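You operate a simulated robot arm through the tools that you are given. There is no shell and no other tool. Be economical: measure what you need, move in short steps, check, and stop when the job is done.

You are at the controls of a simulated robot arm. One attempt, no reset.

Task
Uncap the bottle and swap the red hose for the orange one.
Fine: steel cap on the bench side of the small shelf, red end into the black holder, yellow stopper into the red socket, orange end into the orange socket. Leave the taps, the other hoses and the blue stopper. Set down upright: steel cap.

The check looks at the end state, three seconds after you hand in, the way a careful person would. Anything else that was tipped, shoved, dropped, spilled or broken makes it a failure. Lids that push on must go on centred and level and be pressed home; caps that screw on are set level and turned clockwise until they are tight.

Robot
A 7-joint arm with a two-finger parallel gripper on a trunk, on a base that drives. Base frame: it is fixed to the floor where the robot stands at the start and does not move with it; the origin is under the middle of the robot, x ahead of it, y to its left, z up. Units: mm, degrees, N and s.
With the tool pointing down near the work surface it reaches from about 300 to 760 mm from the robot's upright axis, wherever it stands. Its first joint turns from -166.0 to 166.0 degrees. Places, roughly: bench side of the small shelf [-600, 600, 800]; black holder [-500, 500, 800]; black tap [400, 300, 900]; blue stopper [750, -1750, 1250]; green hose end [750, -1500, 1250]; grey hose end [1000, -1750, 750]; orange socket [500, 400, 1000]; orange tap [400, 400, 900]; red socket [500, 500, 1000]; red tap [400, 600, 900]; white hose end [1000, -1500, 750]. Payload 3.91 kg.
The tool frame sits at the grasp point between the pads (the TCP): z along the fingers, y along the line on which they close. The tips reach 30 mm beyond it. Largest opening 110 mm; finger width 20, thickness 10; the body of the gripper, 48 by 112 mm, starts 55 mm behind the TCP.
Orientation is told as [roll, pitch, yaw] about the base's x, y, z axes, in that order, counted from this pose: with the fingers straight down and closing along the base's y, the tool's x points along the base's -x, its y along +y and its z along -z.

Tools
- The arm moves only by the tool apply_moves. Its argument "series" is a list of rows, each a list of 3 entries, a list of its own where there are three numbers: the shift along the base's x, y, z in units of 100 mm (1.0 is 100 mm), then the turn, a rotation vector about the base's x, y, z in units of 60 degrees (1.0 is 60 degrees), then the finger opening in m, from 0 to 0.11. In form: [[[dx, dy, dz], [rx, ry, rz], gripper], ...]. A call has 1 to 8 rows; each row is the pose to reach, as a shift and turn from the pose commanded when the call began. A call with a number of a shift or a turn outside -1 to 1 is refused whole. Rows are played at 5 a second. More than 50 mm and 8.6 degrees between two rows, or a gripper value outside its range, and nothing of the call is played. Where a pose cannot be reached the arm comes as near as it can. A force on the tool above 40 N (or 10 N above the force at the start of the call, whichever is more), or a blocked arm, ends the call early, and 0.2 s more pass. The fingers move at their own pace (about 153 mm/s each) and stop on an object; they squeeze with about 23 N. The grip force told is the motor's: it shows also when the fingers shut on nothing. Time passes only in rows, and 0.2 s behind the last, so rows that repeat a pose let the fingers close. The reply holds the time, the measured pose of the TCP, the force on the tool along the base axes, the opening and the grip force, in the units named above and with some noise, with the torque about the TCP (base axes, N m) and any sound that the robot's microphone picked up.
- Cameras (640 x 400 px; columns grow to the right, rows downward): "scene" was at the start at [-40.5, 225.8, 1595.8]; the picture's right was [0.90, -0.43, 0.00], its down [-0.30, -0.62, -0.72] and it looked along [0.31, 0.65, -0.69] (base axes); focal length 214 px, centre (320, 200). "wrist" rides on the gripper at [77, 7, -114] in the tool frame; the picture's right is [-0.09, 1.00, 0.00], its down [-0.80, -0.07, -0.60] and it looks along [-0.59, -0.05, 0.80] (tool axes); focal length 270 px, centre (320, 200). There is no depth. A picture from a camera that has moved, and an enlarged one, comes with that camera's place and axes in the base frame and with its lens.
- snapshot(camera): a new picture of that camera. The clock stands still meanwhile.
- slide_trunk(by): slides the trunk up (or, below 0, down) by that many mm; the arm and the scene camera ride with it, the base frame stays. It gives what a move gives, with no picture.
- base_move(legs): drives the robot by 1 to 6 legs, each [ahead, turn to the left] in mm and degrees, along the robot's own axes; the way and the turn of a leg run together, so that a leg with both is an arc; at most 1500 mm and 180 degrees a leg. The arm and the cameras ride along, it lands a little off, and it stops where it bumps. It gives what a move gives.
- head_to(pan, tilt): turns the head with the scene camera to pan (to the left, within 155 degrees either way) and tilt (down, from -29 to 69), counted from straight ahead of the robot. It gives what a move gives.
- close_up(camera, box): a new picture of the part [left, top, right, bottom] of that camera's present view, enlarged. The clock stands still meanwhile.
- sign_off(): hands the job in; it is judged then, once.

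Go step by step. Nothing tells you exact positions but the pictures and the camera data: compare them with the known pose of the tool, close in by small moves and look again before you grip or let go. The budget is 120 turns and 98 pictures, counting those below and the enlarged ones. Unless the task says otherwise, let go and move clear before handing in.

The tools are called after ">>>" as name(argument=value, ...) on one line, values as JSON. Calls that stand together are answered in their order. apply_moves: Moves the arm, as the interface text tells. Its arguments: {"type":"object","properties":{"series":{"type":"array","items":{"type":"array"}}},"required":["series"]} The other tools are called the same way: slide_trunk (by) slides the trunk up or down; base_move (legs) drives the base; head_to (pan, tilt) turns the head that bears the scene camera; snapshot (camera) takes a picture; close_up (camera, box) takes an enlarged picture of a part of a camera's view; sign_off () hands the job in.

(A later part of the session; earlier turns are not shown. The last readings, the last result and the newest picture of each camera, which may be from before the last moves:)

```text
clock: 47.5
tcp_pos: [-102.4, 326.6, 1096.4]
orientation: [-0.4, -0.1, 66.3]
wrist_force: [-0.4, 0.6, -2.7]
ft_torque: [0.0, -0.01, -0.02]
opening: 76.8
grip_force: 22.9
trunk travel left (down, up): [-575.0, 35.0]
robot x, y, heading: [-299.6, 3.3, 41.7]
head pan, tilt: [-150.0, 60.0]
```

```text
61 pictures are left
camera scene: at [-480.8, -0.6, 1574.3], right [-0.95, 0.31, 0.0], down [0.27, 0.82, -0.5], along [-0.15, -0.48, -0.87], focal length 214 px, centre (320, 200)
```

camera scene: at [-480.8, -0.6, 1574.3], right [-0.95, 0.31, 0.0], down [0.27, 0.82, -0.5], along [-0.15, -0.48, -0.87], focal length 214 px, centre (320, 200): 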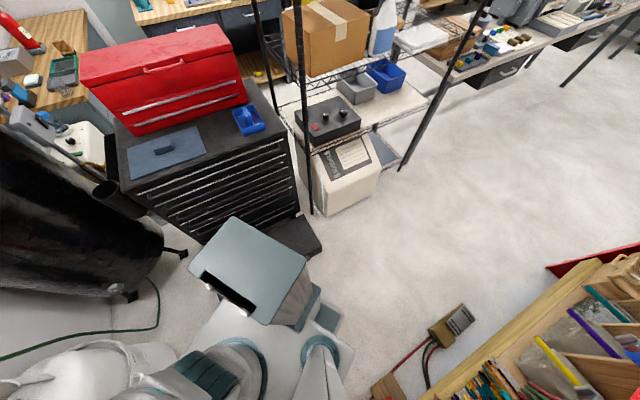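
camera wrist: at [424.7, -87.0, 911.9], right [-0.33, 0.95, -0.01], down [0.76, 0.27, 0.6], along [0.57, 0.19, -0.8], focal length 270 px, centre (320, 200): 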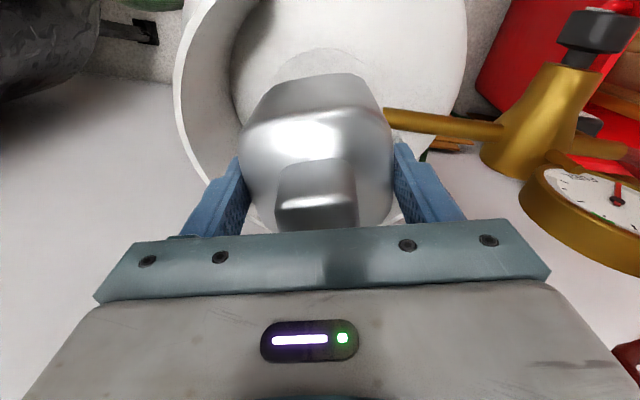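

The base itself seems clear, so the elbow (out to the right) may have touched the manifold side. I look there.

>>> head_to(pan=-25, tilt=45)

>>> snapshot(camera="scene")

>>> snapshot(camera="wrist")

```text
clock: 49.6
tcp_pos: [-103.3, 326.6, 1097.6]
orientation: [-0.5, -0.1, 66.3]
wrist_force: [0.6, -0.4, -2.4]
ft_torque: [0.03, 0.01, 0.01]
opening: 76.8
grip_force: 23.0
trunk travel left (down, up): [-575.0, 35.0]
robot x, y, heading: [-303.8, 0.4, 41.9]
head pan, tilt: [-25.0, 45.0]
```

```text
60 pictures are left
camera scene: at [-382.3, 86.4, 1593.8], right [0.29, -0.96, 0.0], down [-0.68, -0.21, -0.71], along [0.68, 0.21, -0.71], focal length 214 px, centre (320, 200)
```

scene: 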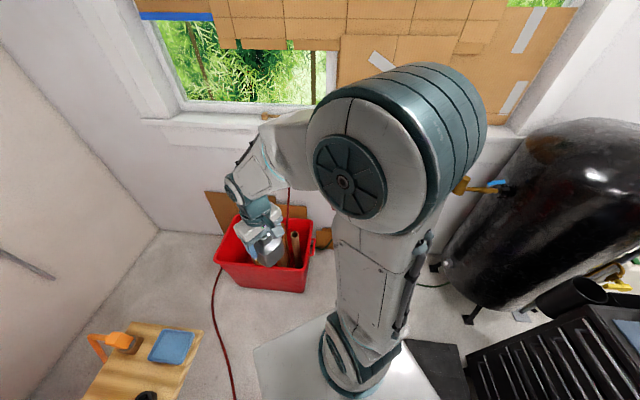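

```text
59 pictures are left
camera wrist: at [-142.3, 259.7, 1213.0], right [-0.88, 0.48, -0.01], down [0.38, 0.71, 0.6], along [0.29, 0.52, -0.8], focal length 270 px, centre (320, 200)
```

wrist: 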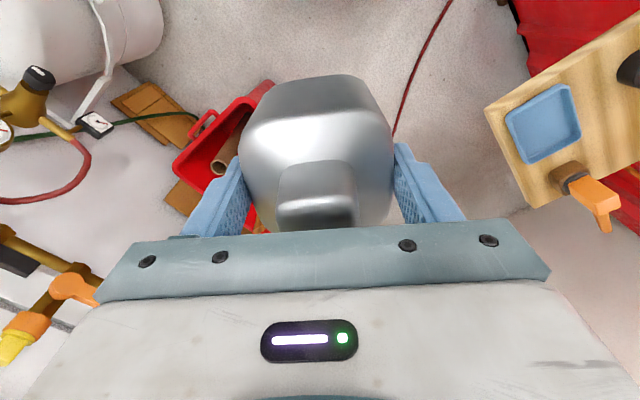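

I think the base's right side met the black step by the tool chest; nothing looks displaced. From here a bench-side spot near [-590, 660] is within reach, so I swing the arm there at height.

>>> apply_moves(series=[[[-0.4, 0.28, 0], [0, 0, 0], 0.04], [[-0.8, 0.56, 0], [0, 0, 0], 0.04], [[-1.0, 0.7, 0], [0, 0, 0], 0.04]])

>>> apply_moves(series=[[[-0.4, 0.28, 0], [0, 0, 0], 0.04], [[-0.8, 0.56, 0], [0, 0, 0], 0.04], [[-1.0, 0.7, 0], [0, 0, 0], 0.04]])

>>> apply_moves(series=[[[-0.4, 0.28, 0], [0, 0, 0], 0.04], [[-0.8, 0.56, 0], [0, 0, 0], 0.04], [[-1.0, 0.7, 0], [0, 0, 0], 0.04]])

>>> snapshot(camera="wrist")

```text
clock: 50.4
tcp_pos: [-204.7, 398.4, 1096.2]
orientation: [-0.4, 0.0, 66.2]
wrist_force: [0.3, -0.4, -2.5]
ft_torque: [0.01, 0.0, 0.01]
opening: 76.9
grip_force: 23.3
trunk travel left (down, up): [-575.0, 35.0]
robot x, y, heading: [-304.7, 0.2, 41.8]
head pan, tilt: [-25.0, 45.0]
```

```text
clock: 51.2
tcp_pos: [-303.3, 467.6, 1097.9]
orientation: [-0.5, -0.1, 66.2]
wrist_force: [-0.2, 0.3, -2.9]
ft_torque: [0.0, -0.02, 0.01]
opening: 76.9
grip_force: 22.6
trunk travel left (down, up): [-575.0, 35.0]
robot x, y, heading: [-298.4, 1.8, 41.7]
head pan, tilt: [-25.0, 45.0]
```

```text
clock: 52.0
tcp_pos: [-402.3, 537.6, 1098.8]
orientation: [-0.5, -0.2, 66.2]
wrist_force: [0.5, -0.6, -2.1]
ft_torque: [0.0, -0.03, -0.01]
opening: 76.9
grip_force: 22.6
trunk travel left (down, up): [-575.0, 35.0]
robot x, y, heading: [-303.6, 1.9, 41.8]
head pan, tilt: [-25.0, 45.0]
```

```text
58 pictures are left
camera wrist: at [-442.3, 469.8, 1213.7], right [-0.88, 0.48, -0.01], down [0.38, 0.71, 0.6], along [0.29, 0.52, -0.8], focal length 270 px, centre (320, 200)
```

wrist: 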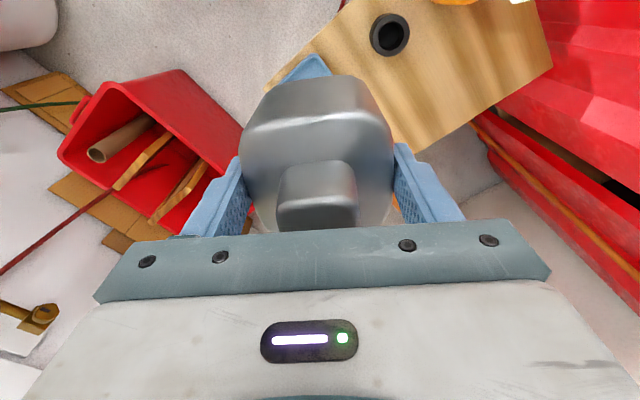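

Shelf top is about z=760, holder about [-505, 550], spray bottle about [-612, 542]. I aim for [-612, 662] and go over there.

>>> apply_moves(series=[[[-0.4, 0.24, 0], [0, 0, 0], 0.04], [[-0.8, 0.48, 0], [0, 0, 0], 0.04], [[-1.0, 0.6, 0], [0, 0, 0], 0.04]])

>>> apply_moves(series=[[[-0.4, 0.24, 0], [0, 0, 0], 0.04], [[-0.8, 0.48, -0.1], [0, 0, 0], 0.04], [[-1.0, 0.62, -0.4], [0, 0, 0], 0.04], [[-1.0, 0.62, -0.7], [0, 0, 0], 0.04]])

>>> head_to(pan=75, tilt=50)

>>> snapshot(camera="wrist")

>>> snapshot(camera="scene")

```text
clock: 52.8
tcp_pos: [-503.7, 599.6, 1097.7]
orientation: [-0.5, -0.2, 66.2]
wrist_force: [0.1, 0.1, -2.2]
ft_torque: [0.0, -0.04, 0.04]
opening: 76.6
grip_force: 22.7
trunk travel left (down, up): [-575.0, 35.0]
robot x, y, heading: [-305.5, -1.0, 41.9]
head pan, tilt: [-25.0, 45.0]
```

```text
clock: 53.8
tcp_pos: [-602.3, 662.5, 1025.6]
orientation: [-0.5, 0.0, 66.2]
wrist_force: [-0.8, 0.8, -1.7]
ft_torque: [-0.02, 0.02, -0.02]
opening: 76.7
grip_force: 22.5
trunk travel left (down, up): [-575.0, 35.0]
robot x, y, heading: [-303.2, -0.7, 41.7]
head pan, tilt: [-25.0, 45.0]
```

```text
clock: 55.5
tcp_pos: [-601.8, 661.8, 1026.8]
orientation: [-0.6, -0.1, 66.2]
wrist_force: [0.0, 1.0, -1.8]
ft_torque: [0.0, -0.01, 0.03]
opening: 76.6
grip_force: 22.9
trunk travel left (down, up): [-575.0, 35.0]
robot x, y, heading: [-305.8, -2.4, 42.0]
head pan, tilt: [75.0, 50.0]
```

```text
57 pictures are left
camera wrist: at [-641.4, 594.6, 1143.2], right [-0.88, 0.48, -0.01], down [0.38, 0.71, 0.6], along [0.29, 0.52, -0.8], focal length 270 px, centre (320, 200)
```

wrist: 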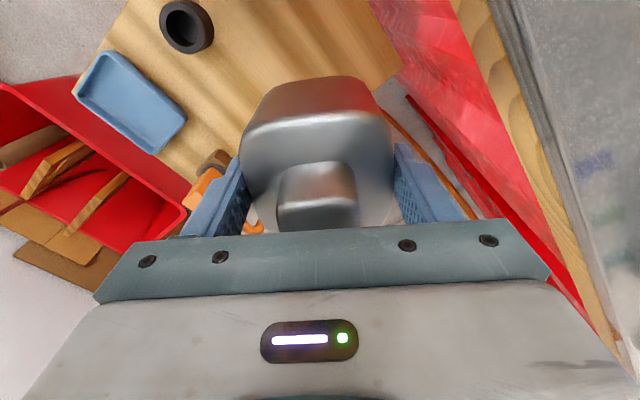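

```text
56 pictures are left
camera scene: at [-495.4, 131.9, 1586.7], right [0.89, 0.45, 0.0], down [0.35, -0.68, -0.64], along [-0.29, 0.57, -0.77], focal length 214 px, centre (320, 200)
```

scene: 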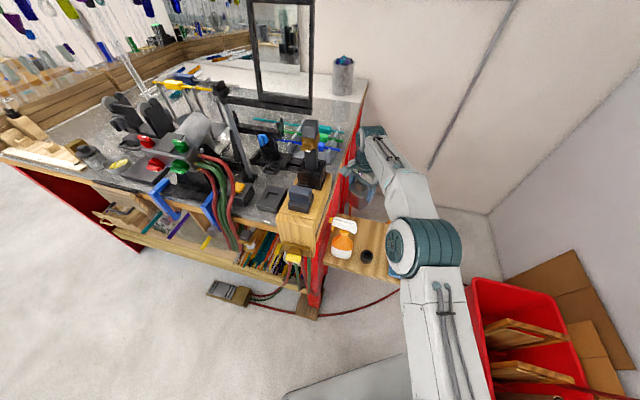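

All clear. I lower to about 25 mm above the shelf.

>>> apply_moves(series=[[[-0.06, -0.07, -0.4], [0, 0, 0], 0.04], [[-0.06, -0.07, -0.8], [0, 0, 0], 0.04], [[-0.06, -0.07, -1.0], [0, 0, 0], 0.04]])

>>> apply_moves(series=[[[0, 0, -0.3], [0, 0, 0], 0.04], [[0, 0, -0.6], [0, 0, 0], 0.04], [[0, 0, -0.7], [0, 0, 0], 0.04]])

>>> close_up(camera="scene", box=[300, 150, 460, 250])

>>> snapshot(camera="wrist")

```text
clock: 56.3
tcp_pos: [-609.0, 654.2, 926.0]
orientation: [-0.4, -0.1, 66.1]
wrist_force: [0.0, 1.2, -1.1]
ft_torque: [0.01, -0.02, -0.02]
opening: 76.8
grip_force: 22.8
trunk travel left (down, up): [-575.0, 35.0]
robot x, y, heading: [-305.0, 0.8, 41.9]
head pan, tilt: [75.0, 50.0]
```

```text
clock: 57.1
tcp_pos: [-607.4, 652.9, 854.7]
orientation: [-0.4, -0.2, 66.2]
wrist_force: [1.2, 0.2, -2.1]
ft_torque: [0.03, -0.06, 0.02]
opening: 76.7
grip_force: 22.9
trunk travel left (down, up): [-575.0, 35.0]
robot x, y, heading: [-303.5, -0.9, 41.9]
head pan, tilt: [75.0, 50.0]
```

```text
4.00 times, centred on (380, 200) of scene
camera zoom: at [-495.5, 131.9, 1586.8], right [0.89, 0.45, 0.0], down [0.35, -0.68, -0.64], along [-0.29, 0.57, -0.77], focal length 858 px, centre (80, 200)
```

zoom: 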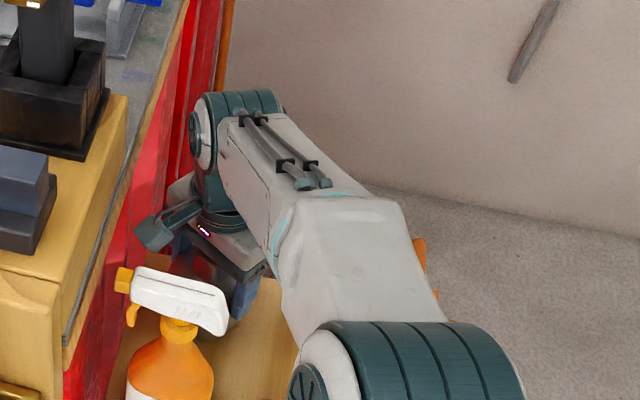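

```text
54 pictures are left
camera wrist: at [-646.9, 585.6, 971.2], right [-0.88, 0.48, -0.01], down [0.38, 0.71, 0.6], along [0.29, 0.52, -0.8], focal length 270 px, centre (320, 200)
```

wrist: 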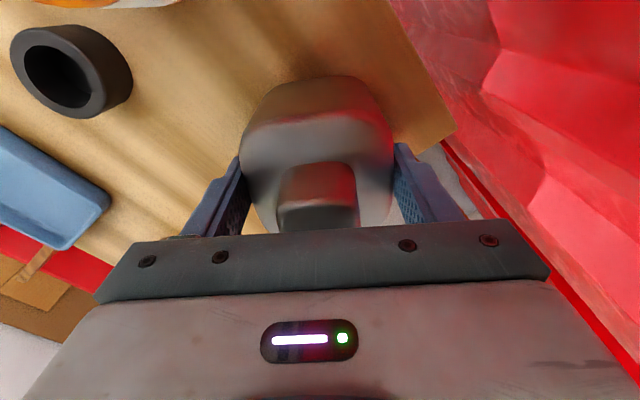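

The wrist camera housing is close to the spray head. I turn the tool 28° clockwise to gain room before lowering.

>>> apply_moves(series=[[[0, 0.02, 0.1], [0, 0, -0.12], 0.04], [[0, 0.04, 0.1], [0, 0, -0.24], 0.04], [[0, 0.06, 0.1], [0, 0, -0.36], 0.04], [[0, 0.06, 0.1], [0, 0, -0.47], 0.04], [[0, 0.06, 0.1], [0, 0, -0.47], 0.04]])

>>> apply_moves(series=[[[0, 0, -0.1], [0, 0, 0], 0.04], [[0, 0, -0.2], [0, 0, 0], 0.04], [[0, 0, -0.26], [0, 0, 0], 0.04]])

>>> close_up(camera="scene", box=[300, 170, 428, 250])

```text
clock: 58.3
tcp_pos: [-599.9, 662.3, 865.4]
orientation: [-0.8, -0.3, 37.6]
wrist_force: [13.4, 0.0, 3.0]
ft_torque: [-0.21, 2.19, 0.63]
opening: 76.7
grip_force: 22.8
trunk travel left (down, up): [-575.0, 35.0]
robot x, y, heading: [-305.8, 4.5, 41.3]
head pan, tilt: [75.0, 50.0]
stopped in row 5: the force on the tool passed its limit (the readings are from after the stop); the commanded pose is now the measured one
```

```text
clock: 59.1
tcp_pos: [-600.5, 661.5, 845.5]
orientation: [-0.2, -0.5, 37.8]
wrist_force: [19.6, 2.7, 33.1]
ft_torque: [-1.29, 3.48, 0.37]
opening: 76.7
grip_force: 23.3
trunk travel left (down, up): [-575.0, 35.0]
robot x, y, heading: [-301.7, 5.2, 41.4]
head pan, tilt: [75.0, 50.0]
```

```text
5.00 times, centred on (364, 210) of scene
camera zoom: at [-488.7, 130.6, 1588.2], right [0.9, 0.44, 0.0], down [0.34, -0.69, -0.65], along [-0.29, 0.58, -0.76], focal length 1072 px, centre (100, 150)
```

zoom: 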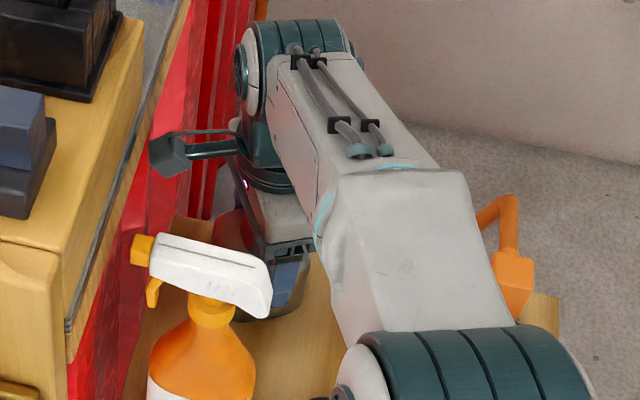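

The camera arm touched the bench edge. I raise, move away from the bench, and turn the other way instead.

>>> apply_moves(series=[[[0.05, 0, 0.15], [0, 0, 0], 0.04], [[0.2, 0, 0.35], [0, 0, 0], 0.04], [[0.3, 0, 0.5], [0, 0, 0.1], 0.04]])

>>> snapshot(camera="scene")

>>> snapshot(camera="wrist")

```text
clock: 59.9
tcp_pos: [-569.4, 660.7, 888.6]
orientation: [-0.9, -0.3, 43.8]
wrist_force: [-0.1, -0.4, -2.0]
ft_torque: [0.02, 0.02, -0.01]
opening: 76.2
grip_force: 23.6
trunk travel left (down, up): [-575.0, 35.0]
robot x, y, heading: [-301.7, 5.6, 41.6]
head pan, tilt: [75.0, 50.0]
```

```text
52 pictures are left
camera scene: at [-493.9, 132.7, 1586.7], right [0.89, 0.45, 0.0], down [0.34, -0.69, -0.64], along [-0.29, 0.57, -0.77], focal length 214 px, centre (320, 200)
```

scene: 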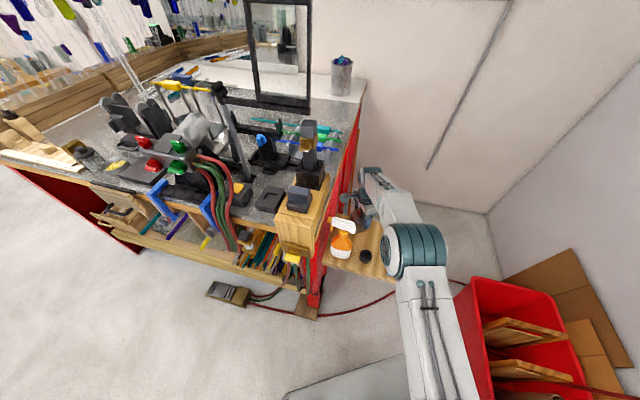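

```text
51 pictures are left
camera wrist: at [-633.3, 612.3, 1004.0], right [-0.63, 0.78, -0.01], down [0.62, 0.51, 0.6], along [0.47, 0.37, -0.8], focal length 270 px, centre (320, 200)
```

wrist: 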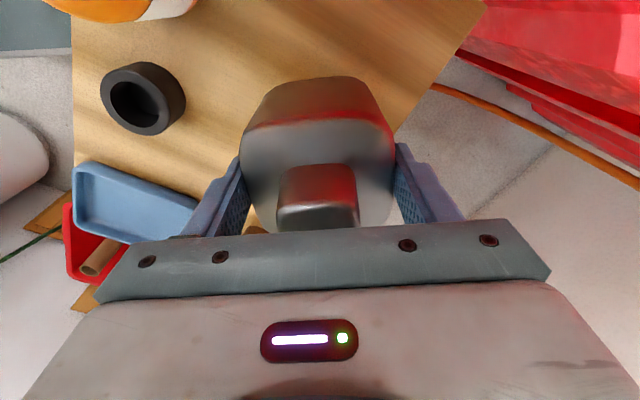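

Nothing was knocked. I raise a bit and turn the tool counter-clockwise to about yaw 128°, so the camera points away from both bench and spray bottle.

>>> apply_moves(series=[[[0.05, 0, 0.3], [0, 0, 0.0], 0.04], [[0.1, 0, 0.6], [0, 0, 0.14], 0.04], [[0.1, 0, 0.8], [0, 0, 0.28], 0.04], [[0.1, 0, 0.8], [0, 0, 0.42], 0.04], [[0.1, 0, 0.8], [0, 0, 0.56], 0.04], [[0.1, 0, 0.8], [0, 0, 0.7], 0.04]])

>>> apply_moves(series=[[[0, 0, 0], [0, 0, 0.14], 0.04], [[0, 0, 0], [0, 0, 0.28], 0.04], [[0, 0, 0], [0, 0, 0.42], 0.04], [[0, 0, 0], [0, 0, 0.56], 0.04], [[0, 0, 0], [0, 0, 0.7], 0.04]])

>>> snapshot(camera="wrist")

>>> close_up(camera="scene", box=[290, 150, 450, 250])

```text
clock: 61.3
tcp_pos: [-562.7, 660.3, 969.3]
orientation: [-0.7, -0.3, 85.9]
wrist_force: [0.4, 0.1, -2.0]
ft_torque: [0.02, -0.02, -0.04]
opening: 76.3
grip_force: 23.2
trunk travel left (down, up): [-575.0, 35.0]
robot x, y, heading: [-302.8, -0.2, 41.5]
head pan, tilt: [75.0, 50.0]
```

```text
clock: 62.5
tcp_pos: [-563.1, 661.2, 969.5]
orientation: [-0.7, -0.3, 128.1]
wrist_force: [0.4, -0.1, -1.4]
ft_torque: [0.02, 0.01, 0.01]
opening: 76.1
grip_force: 23.2
trunk travel left (down, up): [-575.0, 35.0]
robot x, y, heading: [-299.9, 0.6, 41.4]
head pan, tilt: [75.0, 50.0]
```

```text
50 pictures are left
camera wrist: at [-523.0, 593.9, 1084.3], right [-0.84, -0.54, -0.01], down [-0.44, 0.67, 0.6], along [-0.32, 0.51, -0.8], focal length 270 px, centre (320, 200)
```

wrist: 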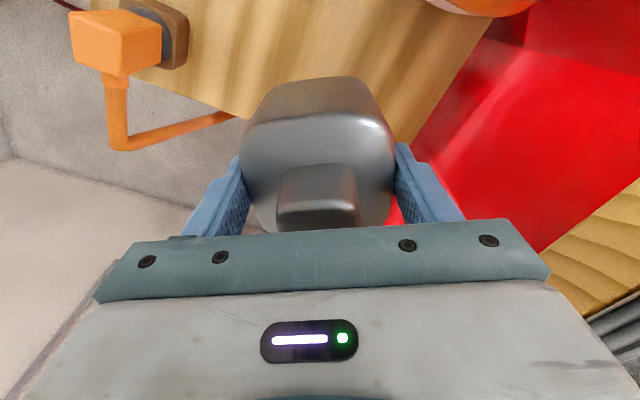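

```text
4.00 times, centred on (370, 200) of scene
camera zoom: at [-494.0, 133.4, 1586.8], right [0.89, 0.45, 0.0], down [0.34, -0.69, -0.64], along [-0.29, 0.57, -0.77], focal length 858 px, centre (120, 200)
```

zoom: 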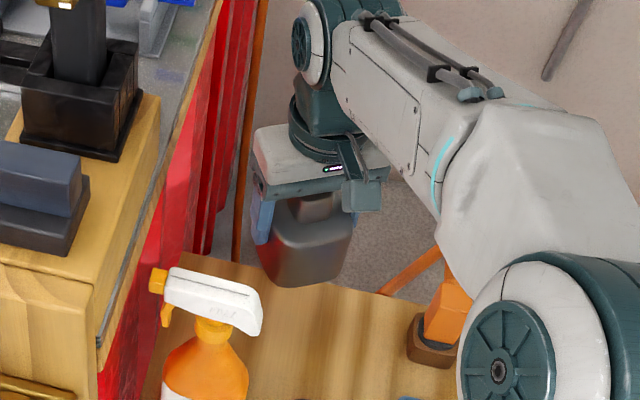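

Good view now. I move over [-595, 655] and lower toward the shelf.

>>> apply_moves(series=[[[-0.2, -0.04, -0.2], [0, 0, 0], 0.04], [[-0.32, -0.06, -0.6], [0, 0, 0], 0.04], [[-0.32, -0.06, -1.0], [0, 0, 0], 0.04]])

>>> apply_moves(series=[[[0, 0, -0.15], [0, 0, 0], 0.04], [[0, 0, -0.25], [0, 0, 0], 0.04]])

>>> close_up(camera="scene", box=[300, 170, 428, 250])

>>> snapshot(camera="wrist")

```text
clock: 63.3
tcp_pos: [-597.0, 655.9, 867.8]
orientation: [-0.9, -0.4, 127.9]
wrist_force: [-0.2, -0.5, -2.4]
ft_torque: [-0.03, 0.01, 0.01]
opening: 76.2
grip_force: 23.0
trunk travel left (down, up): [-575.0, 35.0]
robot x, y, heading: [-301.0, 2.8, 41.6]
head pan, tilt: [75.0, 50.0]
```

```text
clock: 63.9
tcp_pos: [-595.4, 654.3, 845.4]
orientation: [-0.8, -0.4, 127.8]
wrist_force: [0.8, -1.5, 3.5]
ft_torque: [-0.42, -0.05, 0.08]
opening: 76.2
grip_force: 23.2
trunk travel left (down, up): [-575.0, 35.0]
robot x, y, heading: [-302.6, 1.4, 41.3]
head pan, tilt: [75.0, 50.0]
```

```text
5.00 times, centred on (364, 210) of scene
camera zoom: at [-493.6, 132.7, 1587.0], right [0.9, 0.45, 0.0], down [0.34, -0.69, -0.64], along [-0.29, 0.58, -0.77], focal length 1072 px, centre (100, 150)
```

zoom: 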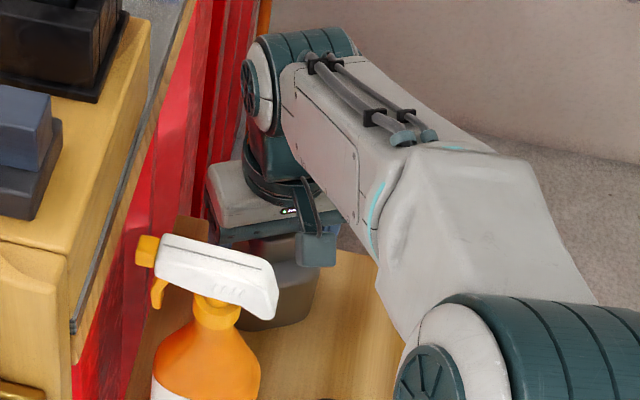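

```text
47 pictures are left
camera wrist: at [-555.4, 588.2, 960.7], right [-0.84, -0.54, -0.01], down [-0.44, 0.67, 0.6], along [-0.32, 0.51, -0.8], focal length 270 px, centre (320, 200)
```

wrist: 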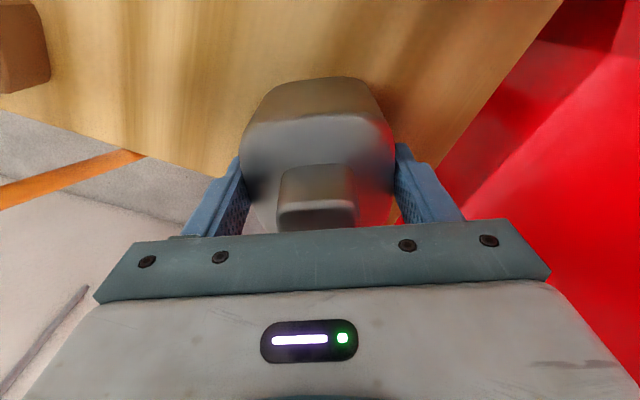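

First contact at TCP z=845, but the cap's rear corner is near the shelf's back edge. I lift slightly, shift 10 mm forward and set it down again.

>>> apply_moves(series=[[[0, 0, 0.08], [0, 0, 0], 0.04], [[0.06, -0.1, 0.08], [0, 0, 0], 0.04], [[0.06, -0.1, 0.03], [0, 0, 0], 0.04], [[0.06, -0.1, 0.0], [0, 0, 0], 0.04], [[0.06, -0.1, -0.01], [0, 0, 0], 0.04]])

```text
clock: 65.1
tcp_pos: [-588.7, 645.3, 845.4]
orientation: [-0.8, -0.5, 127.9]
wrist_force: [-0.6, -0.7, 7.7]
ft_torque: [-0.54, 0.07, -0.01]
opening: 76.0
grip_force: 22.9
trunk travel left (down, up): [-575.0, 35.0]
robot x, y, heading: [-304.2, 4.9, 41.6]
head pan, tilt: [75.0, 50.0]
```

The cap rests on the shelf with about 10 N. I open moderately and check.

>>> apply_moves(series=[[[0, 0, 0], [0, 0, 0], 0.08], [[0, 0, 0], [0, 0, 0], 0.086], [[0, 0, 0], [0, 0, 0], 0.094], [[0, 0, 0], [0, 0, 0], 0.094]])

>>> apply_moves(series=[[[0, 0, 0.2], [0, 0, 0], 0.094], [[0, 0, 0.5], [0, 0, 0], 0.094], [[0.05, 0, 0.9], [0, 0, 0], 0.094], [[0.05, 0, 1.0], [0, 0, 0], 0.094]])

>>> snapshot(camera="wrist")

>>> close_up(camera="scene", box=[290, 170, 450, 270])

```text
clock: 66.1
tcp_pos: [-588.6, 645.4, 844.1]
orientation: [-0.8, -0.4, 127.9]
wrist_force: [-0.2, 0.6, -0.4]
ft_torque: [0.02, 0.01, 0.01]
opening: 94.4
grip_force: 0.2
trunk travel left (down, up): [-575.0, 35.0]
robot x, y, heading: [-299.6, 4.0, 41.5]
head pan, tilt: [75.0, 50.0]
```

```text
clock: 67.1
tcp_pos: [-583.5, 644.0, 943.4]
orientation: [-0.8, -0.3, 127.8]
wrist_force: [0.1, -0.7, -0.1]
ft_torque: [0.0, 0.0, -0.03]
opening: 94.3
grip_force: 0.0
trunk travel left (down, up): [-575.0, 35.0]
robot x, y, heading: [-303.0, 0.3, 41.6]
head pan, tilt: [75.0, 50.0]
```

```text
46 pictures are left
camera wrist: at [-543.8, 577.8, 1059.3], right [-0.84, -0.54, -0.01], down [-0.44, 0.67, 0.6], along [-0.32, 0.51, -0.8], focal length 270 px, centre (320, 200)
```

wrist: 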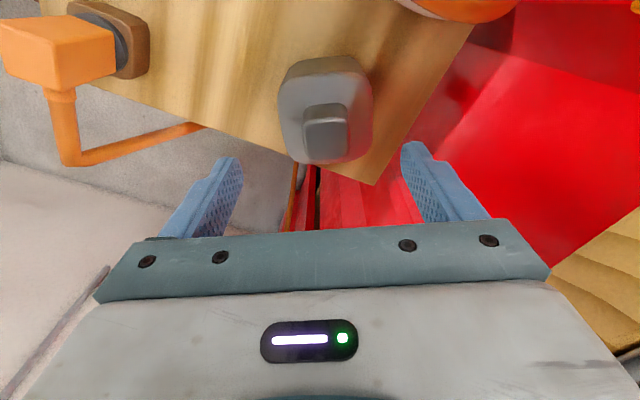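

```text
4.00 times, centred on (370, 220) of scene
camera zoom: at [-493.9, 133.1, 1586.8], right [0.89, 0.45, 0.0], down [0.34, -0.69, -0.64], along [-0.29, 0.58, -0.77], focal length 858 px, centre (120, 120)
```

zoom: 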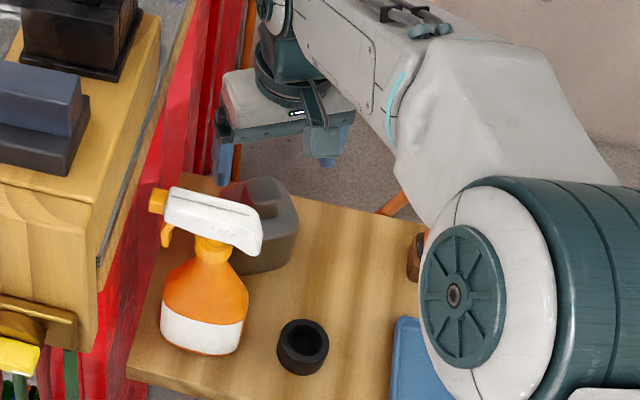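

The cap stands upright on the bench side. Next: bring the arm in, square the robot up to heading 0 and drive to about x=-60, from where both sockets and the black holder are in reach.

>>> apply_moves(series=[[[0.0, 0, 0.5], [0, 0, 0], 0.094], [[0.1, 0, 1.0], [0, 0, 0], 0.094], [[0.5, -0.3, 1.0], [0, 0, -0.14], 0.094], [[0.9, -0.6, 1.0], [0, 0, -0.28], 0.094], [[1.0, -0.9, 1.0], [0, 0, -0.42], 0.094]])

>>> apply_moves(series=[[[0.4, -0.2, 0.1], [0, 0, -0.14], 0.094], [[0.8, -0.4, 0.2], [0, 0, -0.28], 0.094], [[1.0, -0.7, 0.3], [0, 0, -0.42], 0.094], [[1.0, -0.9, 0.3], [0, 0, -0.5], 0.094]])

>>> apply_moves(series=[[[0.4, -0.2, 0], [0, 0, -0.14], 0.094], [[0.8, -0.4, 0], [0, 0, -0.28], 0.094], [[1.0, -0.5, 0], [0, 0, -0.28], 0.094]])

>>> base_move(legs=[[0, -42], [240, 0]])

>>> head_to(pan=50, tilt=45)

>>> snapshot(camera="scene")

```text
refused: row 2 steps farther than a row can; nothing moved
```

```text
clock: 68.1
tcp_pos: [-484.5, 554.2, 973.2]
orientation: [-0.7, -0.3, 97.8]
wrist_force: [-0.2, 0.4, 0.0]
ft_torque: [0.03, -0.01, -0.01]
opening: 94.3
grip_force: 0.1
trunk travel left (down, up): [-575.0, 35.0]
robot x, y, heading: [-301.2, 1.6, 41.5]
head pan, tilt: [75.0, 50.0]
```

```text
clock: 68.9
tcp_pos: [-383.9, 505.0, 971.8]
orientation: [-0.9, -0.3, 80.9]
wrist_force: [0.1, -0.3, -0.7]
ft_torque: [0.0, 0.01, 0.0]
opening: 94.1
grip_force: 0.0
trunk travel left (down, up): [-575.0, 35.0]
robot x, y, heading: [-301.9, 1.4, 41.5]
head pan, tilt: [75.0, 50.0]
```

```text
clock: 72.6
tcp_pos: [212.7, 425.0, 971.5]
orientation: [-0.7, -0.3, 38.7]
wrist_force: [-0.3, 0.6, -0.6]
ft_torque: [-0.02, 0.05, 0.03]
opening: 94.0
grip_force: 0.0
trunk travel left (down, up): [-575.0, 35.0]
robot x, y, heading: [-63.7, -1.9, -0.7]
head pan, tilt: [75.0, 50.0]
```

```text
clock: 73.5
tcp_pos: [212.1, 424.3, 972.4]
orientation: [-0.8, -0.4, 38.8]
wrist_force: [-0.6, 0.2, 1.0]
ft_torque: [-0.01, 0.0, 0.0]
opening: 94.0
grip_force: 0.1
trunk travel left (down, up): [-575.0, 35.0]
robot x, y, heading: [-64.9, -1.3, -0.9]
head pan, tilt: [50.0, 45.0]
```

```text
44 pictures are left
camera scene: at [-87.5, 212.2, 1593.7], right [0.76, -0.65, 0.0], down [-0.46, -0.54, -0.71], along [0.46, 0.53, -0.71], focal length 214 px, centre (320, 200)
```

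scene: 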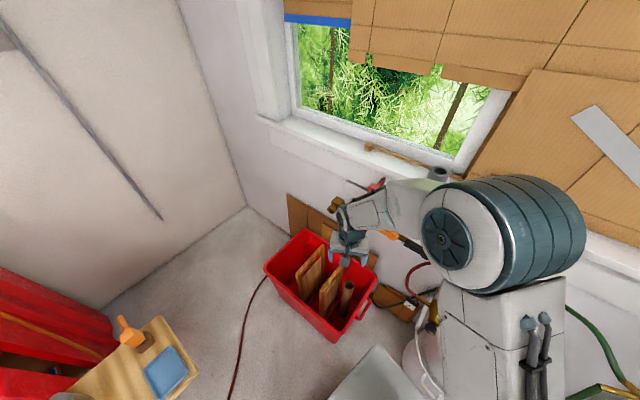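

Heading is square again. I raise the gripper, straighten its yaw and look at the red end with the wrist camera.

>>> apply_moves(series=[[[0, 0, 0.4], [0, 0, -0.13], 0.094], [[0, 0.1, 0.8], [0, 0, -0.26], 0.094], [[0, 0.3, 1.0], [0, 0, -0.39], 0.094], [[0.0, 0.5, 1.0], [0, 0, -0.52], 0.094], [[0.0, 0.5, 1.0], [0, 0, -0.65], 0.094]])

>>> apply_moves(series=[[[0, 0, 0.4], [0, 0, 0], 0.094], [[0, 0.2, 0.8], [0, 0, 0], 0.094], [[0.3, 0.2, 1.0], [0, 0, 0], 0.094], [[0.5, 0.2, 1.0], [0, 0, 0], 0.094]])

>>> snapshot(camera="wrist")

>>> snapshot(camera="scene")

```text
clock: 74.7
tcp_pos: [214.4, 475.0, 1071.0]
orientation: [-0.8, -0.3, -0.4]
wrist_force: [-0.1, 0.1, 0.3]
ft_torque: [-0.02, 0.0, 0.01]
opening: 94.1
grip_force: 0.2
trunk travel left (down, up): [-575.0, 35.0]
robot x, y, heading: [-70.6, -2.4, -0.9]
head pan, tilt: [50.0, 45.0]
```

```text
clock: 75.7
tcp_pos: [263.9, 495.4, 1171.4]
orientation: [-0.9, -0.3, -0.4]
wrist_force: [-1.4, 0.1, -0.4]
ft_torque: [-0.02, -0.02, -0.03]
opening: 94.0
grip_force: 0.0
trunk travel left (down, up): [-575.0, 35.0]
robot x, y, heading: [-67.0, -5.5, -1.2]
head pan, tilt: [50.0, 45.0]
```

```text
43 pictures are left
camera wrist: at [185.2, 504.2, 1287.1], right [0.09, 1.0, -0.01], down [0.8, -0.07, 0.6], along [0.6, -0.07, -0.8], focal length 270 px, centre (320, 200)
```

wrist: 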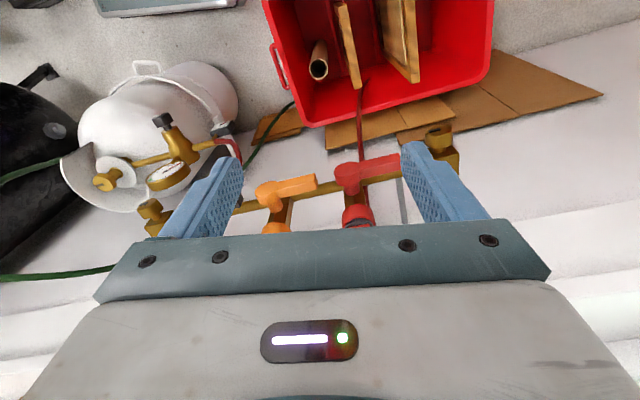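

```text
42 pictures are left
camera scene: at [-87.0, 212.2, 1593.7], right [0.76, -0.65, 0.0], down [-0.46, -0.53, -0.71], along [0.46, 0.53, -0.71], focal length 214 px, centre (320, 200)
```

scene: 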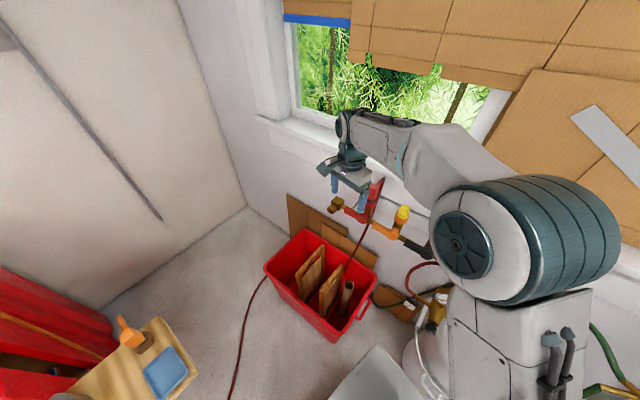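

The red end is just beyond the gripper. I zoom the scene view to measure the block.

>>> close_up(camera="scene", box=[320, 160, 448, 240])

```text
5.00 times, centred on (384, 200) of scene
camera zoom: at [-87.0, 212.2, 1593.7], right [0.76, -0.65, 0.0], down [-0.46, -0.53, -0.71], along [0.46, 0.53, -0.71], focal length 1072 px, centre (0, 200)
```

zoom: 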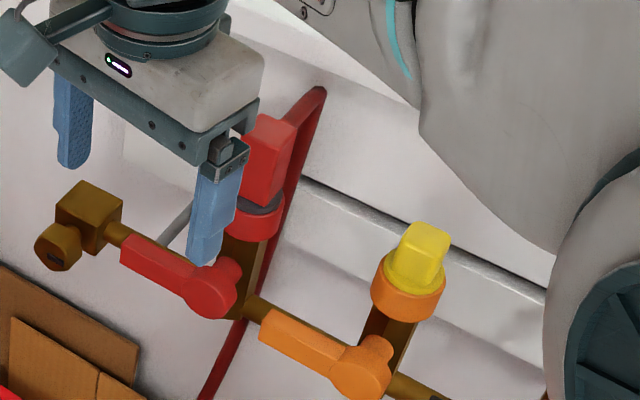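

Red ring is near [440, 527, 990]. I rise to 1235 and move over it to view it from above.

>>> apply_moves(series=[[[0.2, 0.1, 0.4], [0, 0, 0], 0.094], [[0.5, 0.2, 0.64], [0, 0, 0], 0.094], [[0.9, 0.3, 0.64], [0, 0, 0], 0.094], [[1.0, 0.3, 0.64], [0, 0, 0], 0.094]])

>>> apply_moves(series=[[[0.4, 0, 0], [0, 0, 0], 0.094], [[0.7, 0, 0], [0, 0, 0], 0.094], [[0.7, 0, 0], [0, 0, 0], 0.094]])

>>> snapshot(camera="wrist")

>>> close_up(camera="scene", box=[320, 140, 448, 220])

```text
clock: 76.7
tcp_pos: [361.8, 522.2, 1235.0]
orientation: [-0.8, -0.4, -0.4]
wrist_force: [-0.2, -0.5, -0.1]
ft_torque: [0.0, -0.01, 0.01]
opening: 94.0
grip_force: 0.1
trunk travel left (down, up): [-575.0, 35.0]
robot x, y, heading: [-64.8, -1.4, -0.7]
head pan, tilt: [50.0, 45.0]
```

```text
clock: 77.5
tcp_pos: [415.6, 508.4, 1234.8]
orientation: [-0.8, -0.3, -0.3]
wrist_force: [0.7, -0.8, -0.6]
ft_torque: [0.02, 0.0, 0.0]
opening: 94.0
grip_force: 0.0
out of reach, approached as far as the arm can: row 1, 2, 3
trunk travel left (down, up): [-575.0, 35.0]
robot x, y, heading: [-66.9, -2.4, -0.8]
head pan, tilt: [50.0, 45.0]
```

```text
40 pictures are left
camera wrist: at [337.2, 516.9, 1350.3], right [0.09, 1.0, -0.01], down [0.8, -0.07, 0.6], along [0.6, -0.07, -0.8], focal length 270 px, centre (320, 200)
```

wrist: 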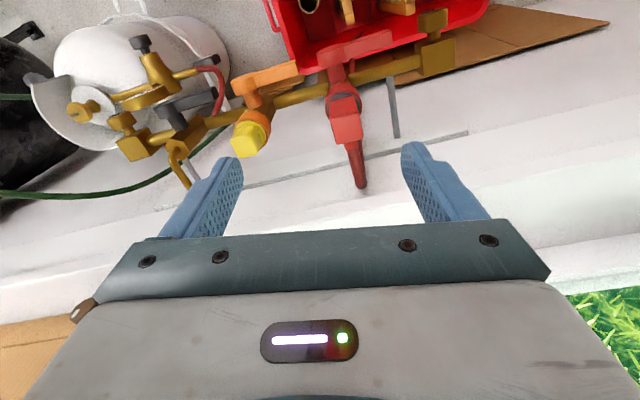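

```text
5.00 times, centred on (384, 180) of scene
camera zoom: at [-87.0, 212.2, 1593.7], right [0.76, -0.65, 0.0], down [-0.46, -0.53, -0.71], along [0.46, 0.53, -0.71], focal length 1072 px, centre (0, 300)
```

zoom: 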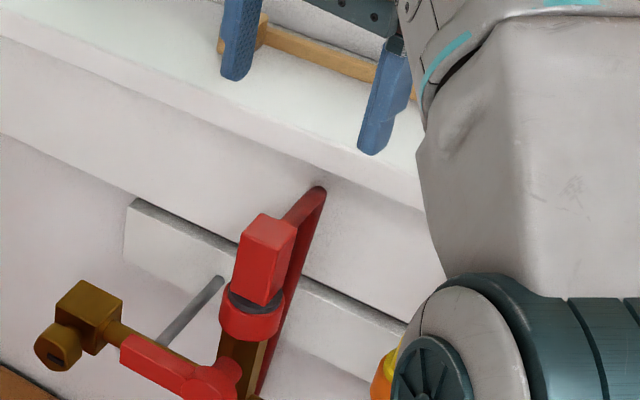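

Measured: red block top at [454, 532, 1065], ring at z≈990; the hose leaves the block's rear. The reach is just short, so I pull the arm in a little and drive 45 mm ahead.

>>> apply_moves(series=[[[-0.4, 0.0, 0], [0, 0, 0], 0.094], [[-0.5, 0.1, 0], [0, 0, 0], 0.094]])

>>> base_move(legs=[[45, 0]])

```text
clock: 78.1
tcp_pos: [364.7, 519.6, 1234.1]
orientation: [-0.8, -0.3, -0.3]
wrist_force: [0.7, 0.1, -1.3]
ft_torque: [0.02, 0.0, 0.01]
opening: 94.0
grip_force: 0.0
trunk travel left (down, up): [-575.0, 35.0]
robot x, y, heading: [-68.7, -2.0, -0.9]
head pan, tilt: [50.0, 45.0]
```

```text
clock: 79.0
tcp_pos: [411.7, 518.8, 1234.4]
orientation: [-0.8, -0.3, -0.4]
wrist_force: [0.1, 0.3, -0.1]
ft_torque: [0.01, 0.02, -0.02]
opening: 94.0
grip_force: 0.0
trunk travel left (down, up): [-575.0, 35.0]
robot x, y, heading: [-21.3, -1.7, -0.8]
head pan, tilt: [50.0, 45.0]
```

Now lower to z≈1150 and move over the red block.

>>> apply_moves(series=[[[0, 0, -0.45], [0, 0, 0], 0.07], [[0.1, 0.05, -0.85], [0, 0, 0], 0.07], [[0.42, 0.13, -0.85], [0, 0, 0], 0.07], [[0.42, 0.13, -0.85], [0, 0, 0], 0.07]])

>>> snapshot(camera="wrist")

```text
clock: 80.0
tcp_pos: [451.4, 530.0, 1150.0]
orientation: [-0.8, -0.5, -0.3]
wrist_force: [-0.2, -0.5, 0.0]
ft_torque: [-0.01, 0.0, -0.02]
opening: 70.0
grip_force: 0.1
trunk travel left (down, up): [-575.0, 35.0]
robot x, y, heading: [-23.5, -3.3, -0.9]
head pan, tilt: [50.0, 45.0]
```

```text
38 pictures are left
camera wrist: at [372.9, 538.2, 1266.0], right [0.09, 1.0, -0.01], down [0.8, -0.07, 0.6], along [0.6, -0.07, -0.8], focal length 270 px, centre (320, 200)
```

wrist: 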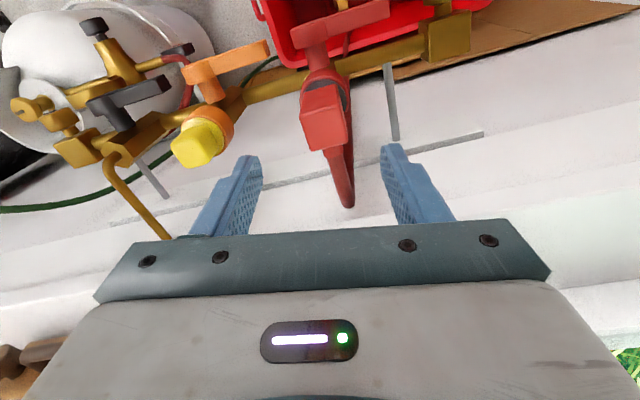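

Block at [457, 533]. I descend around it to TCP z≈1043 and close.

>>> apply_moves(series=[[[0.05, 0.03, -0.4], [0, 0, 0], 0.07], [[0.05, 0.03, -0.8], [0, 0, 0], 0.07], [[0.05, 0.03, -1.0], [0, 0, 0], 0.07], [[0.05, 0.03, -1.0], [0, 0, 0], 0.07]])

>>> snapshot(camera="wrist")

>>> close_up(camera="scene", box=[310, 150, 438, 230])

```text
clock: 81.0
tcp_pos: [457.3, 534.7, 1047.5]
orientation: [-0.8, -0.3, -0.3]
wrist_force: [-0.4, -0.5, -0.1]
ft_torque: [0.04, -0.02, 0.01]
opening: 69.8
grip_force: 0.0
trunk travel left (down, up): [-575.0, 35.0]
robot x, y, heading: [-20.5, -5.1, -0.6]
head pan, tilt: [50.0, 45.0]
```

```text
37 pictures are left
camera wrist: at [378.5, 543.1, 1163.8], right [0.09, 1.0, -0.01], down [0.8, -0.07, 0.6], along [0.6, -0.07, -0.8], focal length 270 px, centre (320, 200)
```

wrist: 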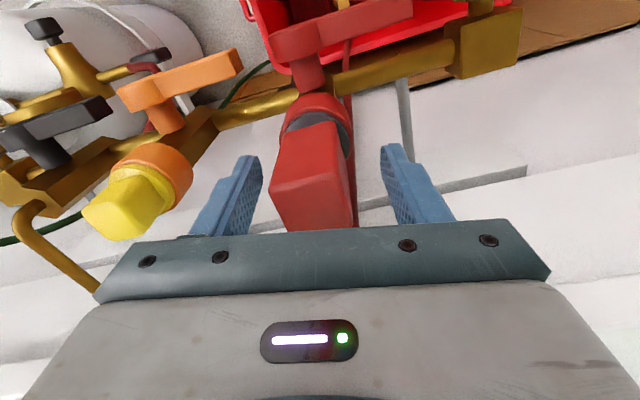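

```text
5.00 times, centred on (374, 190) of scene
camera zoom: at [-42.4, 211.5, 1593.7], right [0.76, -0.65, 0.0], down [-0.46, -0.54, -0.71], along [0.46, 0.53, -0.71], focal length 1072 px, centre (50, 250)
```

zoom: 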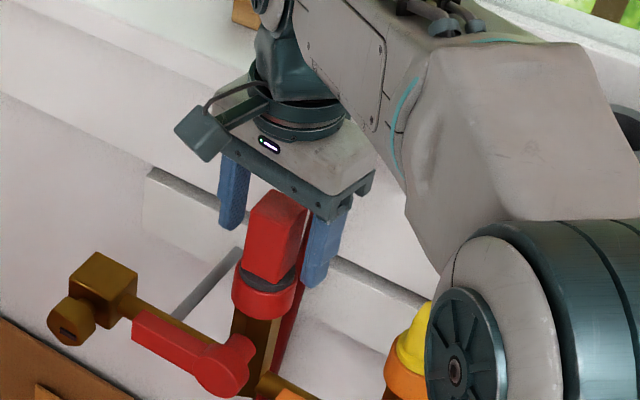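

The fingers straddle the red block. I close on it.

>>> apply_moves(series=[[[0, 0, 0], [0, 0, 0], 0.04], [[0, 0, 0], [0, 0, 0], 0.015], [[0, 0, 0], [0, 0, 0], 0.015], [[0, 0, 0], [0, 0, 0], 0.015]])

>>> apply_moves(series=[[[0, 0, 0.05], [0, 0, 0], 0.015], [[0, 0, 0.1], [0, 0, 0], 0.015], [[0, 0, 0.15], [0, 0, 0], 0.015]])

```text
clock: 82.0
tcp_pos: [457.0, 536.1, 1048.4]
orientation: [-0.9, -0.4, -0.3]
wrist_force: [-0.3, 0.9, 1.5]
ft_torque: [0.1, -0.07, -0.03]
opening: 31.8
grip_force: 23.2
trunk travel left (down, up): [-575.0, 35.0]
robot x, y, heading: [-23.4, -1.5, -1.0]
head pan, tilt: [50.0, 45.0]
```

```text
clock: 82.8
tcp_pos: [456.0, 534.5, 1062.4]
orientation: [-0.8, -0.5, -0.3]
wrist_force: [-0.7, -0.3, -1.9]
ft_torque: [0.02, 0.01, 0.03]
opening: 31.8
grip_force: 23.3
trunk travel left (down, up): [-575.0, 35.0]
robot x, y, heading: [-26.1, -2.2, -0.9]
head pan, tilt: [50.0, 45.0]
```

Gripped at 32 mm and it moves up freely. I lift further and look.

>>> apply_moves(series=[[[0, 0, 0.4], [0, 0, 0], 0.015], [[0, 0, 0.8], [0, 0, 0], 0.015], [[-0.2, 0, 1.0], [0, 0, 0], 0.015], [[-0.5, 0, 1.0], [0, 0, 0], 0.015]])

>>> snapshot(camera="wrist")

>>> close_up(camera="scene", box=[310, 110, 470, 210])

```text
clock: 83.8
tcp_pos: [405.8, 533.4, 1162.7]
orientation: [-0.8, -0.4, -0.2]
wrist_force: [0.3, 0.1, -2.6]
ft_torque: [0.04, 0.04, 0.03]
opening: 31.9
grip_force: 23.1
trunk travel left (down, up): [-575.0, 35.0]
robot x, y, heading: [-21.5, -4.4, -0.7]
head pan, tilt: [50.0, 45.0]
```

```text
35 pictures are left
camera wrist: at [327.1, 542.6, 1279.5], right [0.09, 1.0, -0.01], down [0.8, -0.07, 0.6], along [0.6, -0.07, -0.8], focal length 270 px, centre (320, 200)
```

wrist: 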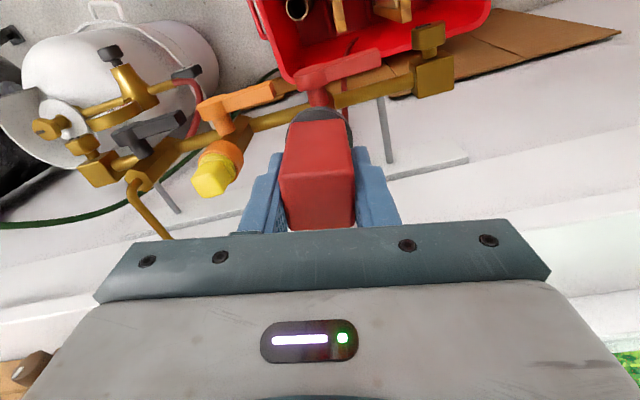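

```text
4.00 times, centred on (390, 160) of scene
camera zoom: at [-43.2, 211.5, 1593.7], right [0.76, -0.65, 0.0], down [-0.46, -0.54, -0.71], along [0.46, 0.54, -0.71], focal length 858 px, centre (40, 360)
```

zoom: 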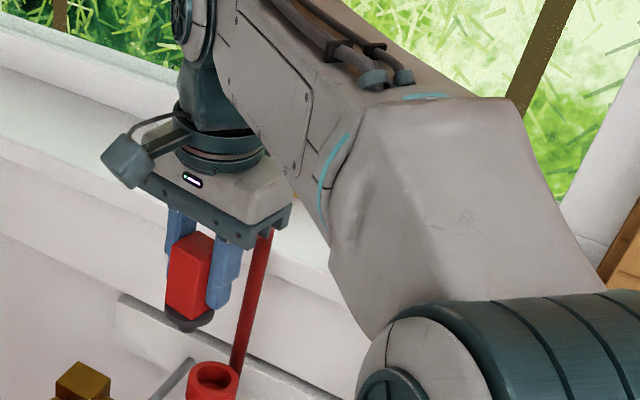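

The red end is out, hose following. I back up 280 mm so the shelf comes in reach, then swing left, turning the tool to yaw 90° so that the camera stays clear of the spray bottle.

>>> base_move(legs=[[-280, 0]])

>>> apply_moves(series=[[[-0.4, 0.05, 0], [0, 0, 0.13], 0.015], [[-0.8, 0.1, 0], [0, 0, 0.26], 0.015], [[-1.0, 0.1, 0], [0, 0, 0.36], 0.015]])

>>> apply_moves(series=[[[-0.4, 0, 0], [0, 0, 0.13], 0.015], [[-0.8, 0, 0], [0, 0, 0.26], 0.015], [[-1.0, 0, 0], [0, 0, 0.36], 0.015]])

>>> apply_moves(series=[[[-0.4, 0, 0], [0, 0, 0.13], 0.015], [[-0.8, 0, 0], [0, 0, 0.26], 0.015], [[-1.0, 0, 0], [0, 0, 0.36], 0.015]])

>>> apply_moves(series=[[[-0.4, 0, 0], [0, 0, 0.13], 0.015], [[-0.8, 0, 0], [0, 0, 0.26], 0.015], [[-1.0, 0, 0], [0, 0, 0.38], 0.015]])

>>> head_to(pan=120, tilt=50)

>>> snapshot(camera="scene")

```text
clock: 85.7
tcp_pos: [130.1, 538.0, 1163.4]
orientation: [-0.9, -0.4, -0.5]
wrist_force: [-0.4, -0.6, -1.6]
ft_torque: [0.0, -0.04, -0.03]
opening: 31.8
grip_force: 22.3
trunk travel left (down, up): [-575.0, 35.0]
robot x, y, heading: [-301.2, 3.4, -1.3]
head pan, tilt: [50.0, 45.0]
```

```text
clock: 86.5
tcp_pos: [30.3, 548.1, 1161.6]
orientation: [-0.8, -0.4, 21.2]
wrist_force: [0.5, -0.3, -1.1]
ft_torque: [0.01, -0.04, 0.02]
opening: 31.7
grip_force: 23.0
trunk travel left (down, up): [-575.0, 35.0]
robot x, y, heading: [-296.1, 4.3, -1.0]
head pan, tilt: [50.0, 45.0]
```

```text
clock: 87.3
tcp_pos: [-70.6, 545.4, 1162.5]
orientation: [-0.7, -0.3, 42.9]
wrist_force: [0.8, 0.3, -1.2]
ft_torque: [-0.02, 0.0, 0.02]
opening: 32.0
grip_force: 22.8
trunk travel left (down, up): [-575.0, 35.0]
robot x, y, heading: [-301.9, 4.3, -1.0]
head pan, tilt: [50.0, 45.0]
```

```text
clock: 88.1
tcp_pos: [-170.0, 544.6, 1162.4]
orientation: [-0.8, -0.4, 64.4]
wrist_force: [0.3, -0.5, -2.5]
ft_torque: [0.01, -0.01, 0.0]
opening: 31.7
grip_force: 23.3
trunk travel left (down, up): [-575.0, 35.0]
robot x, y, heading: [-301.8, 5.5, -0.7]
head pan, tilt: [50.0, 45.0]
```

```text
clock: 88.9
tcp_pos: [-269.3, 545.7, 1163.2]
orientation: [-0.8, -0.3, 87.2]
wrist_force: [-0.3, -0.2, -2.2]
ft_torque: [0.03, 0.02, -0.03]
opening: 31.7
grip_force: 23.4
trunk travel left (down, up): [-575.0, 35.0]
robot x, y, heading: [-299.3, -3.3, -1.2]
head pan, tilt: [50.0, 45.0]
```

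```text
clock: 90.3
tcp_pos: [-267.4, 545.8, 1164.6]
orientation: [-0.9, -0.3, 87.1]
wrist_force: [-1.0, -0.2, -2.3]
ft_torque: [-0.01, 0.01, 0.01]
opening: 31.9
grip_force: 22.6
trunk travel left (down, up): [-575.0, 35.0]
robot x, y, heading: [-301.2, -0.7, -1.0]
head pan, tilt: [120.0, 50.0]
```

```text
33 pictures are left
camera scene: at [-410.3, 222.2, 1586.8], right [0.88, 0.48, 0.0], down [0.37, -0.67, -0.64], along [-0.31, 0.56, -0.77], focal length 214 px, centre (320, 200)
```

scene: 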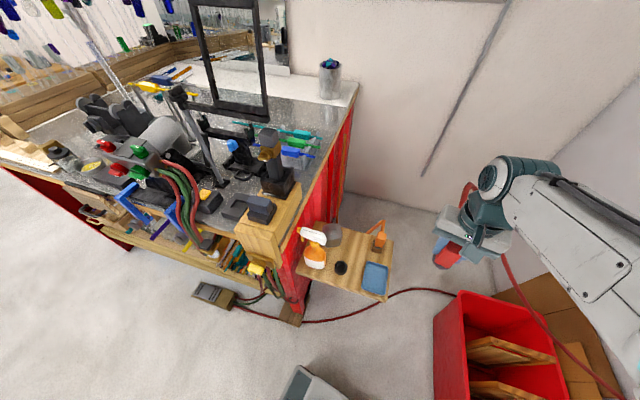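

Everything works; the shelf is in clear view. I zoom in to measure the holder and the orange end.

>>> close_up(camera="scene", box=[290, 210, 402, 280])

>>> snapshot(camera="wrist")

```text
5.71 times, centred on (346, 245) of scene
camera zoom: at [-410.3, 222.2, 1586.8], right [0.88, 0.48, 0.0], down [0.37, -0.67, -0.64], along [-0.31, 0.56, -0.77], focal length 1226 px, centre (171, -57)
```

zoom: 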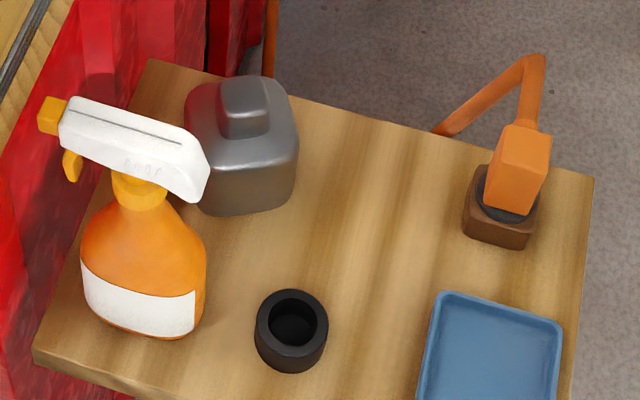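

```text
31 pictures are left
camera wrist: at [-281.1, 467.4, 1279.5], right [-0.99, 0.14, -0.01], down [0.1, 0.79, 0.6], along [0.09, 0.59, -0.8], focal length 270 px, centre (320, 200)
```

wrist: 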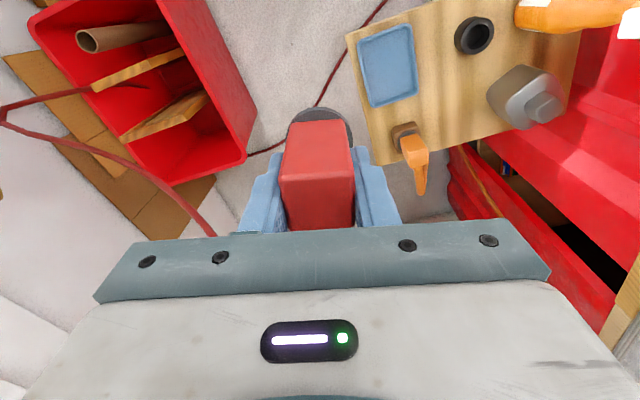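

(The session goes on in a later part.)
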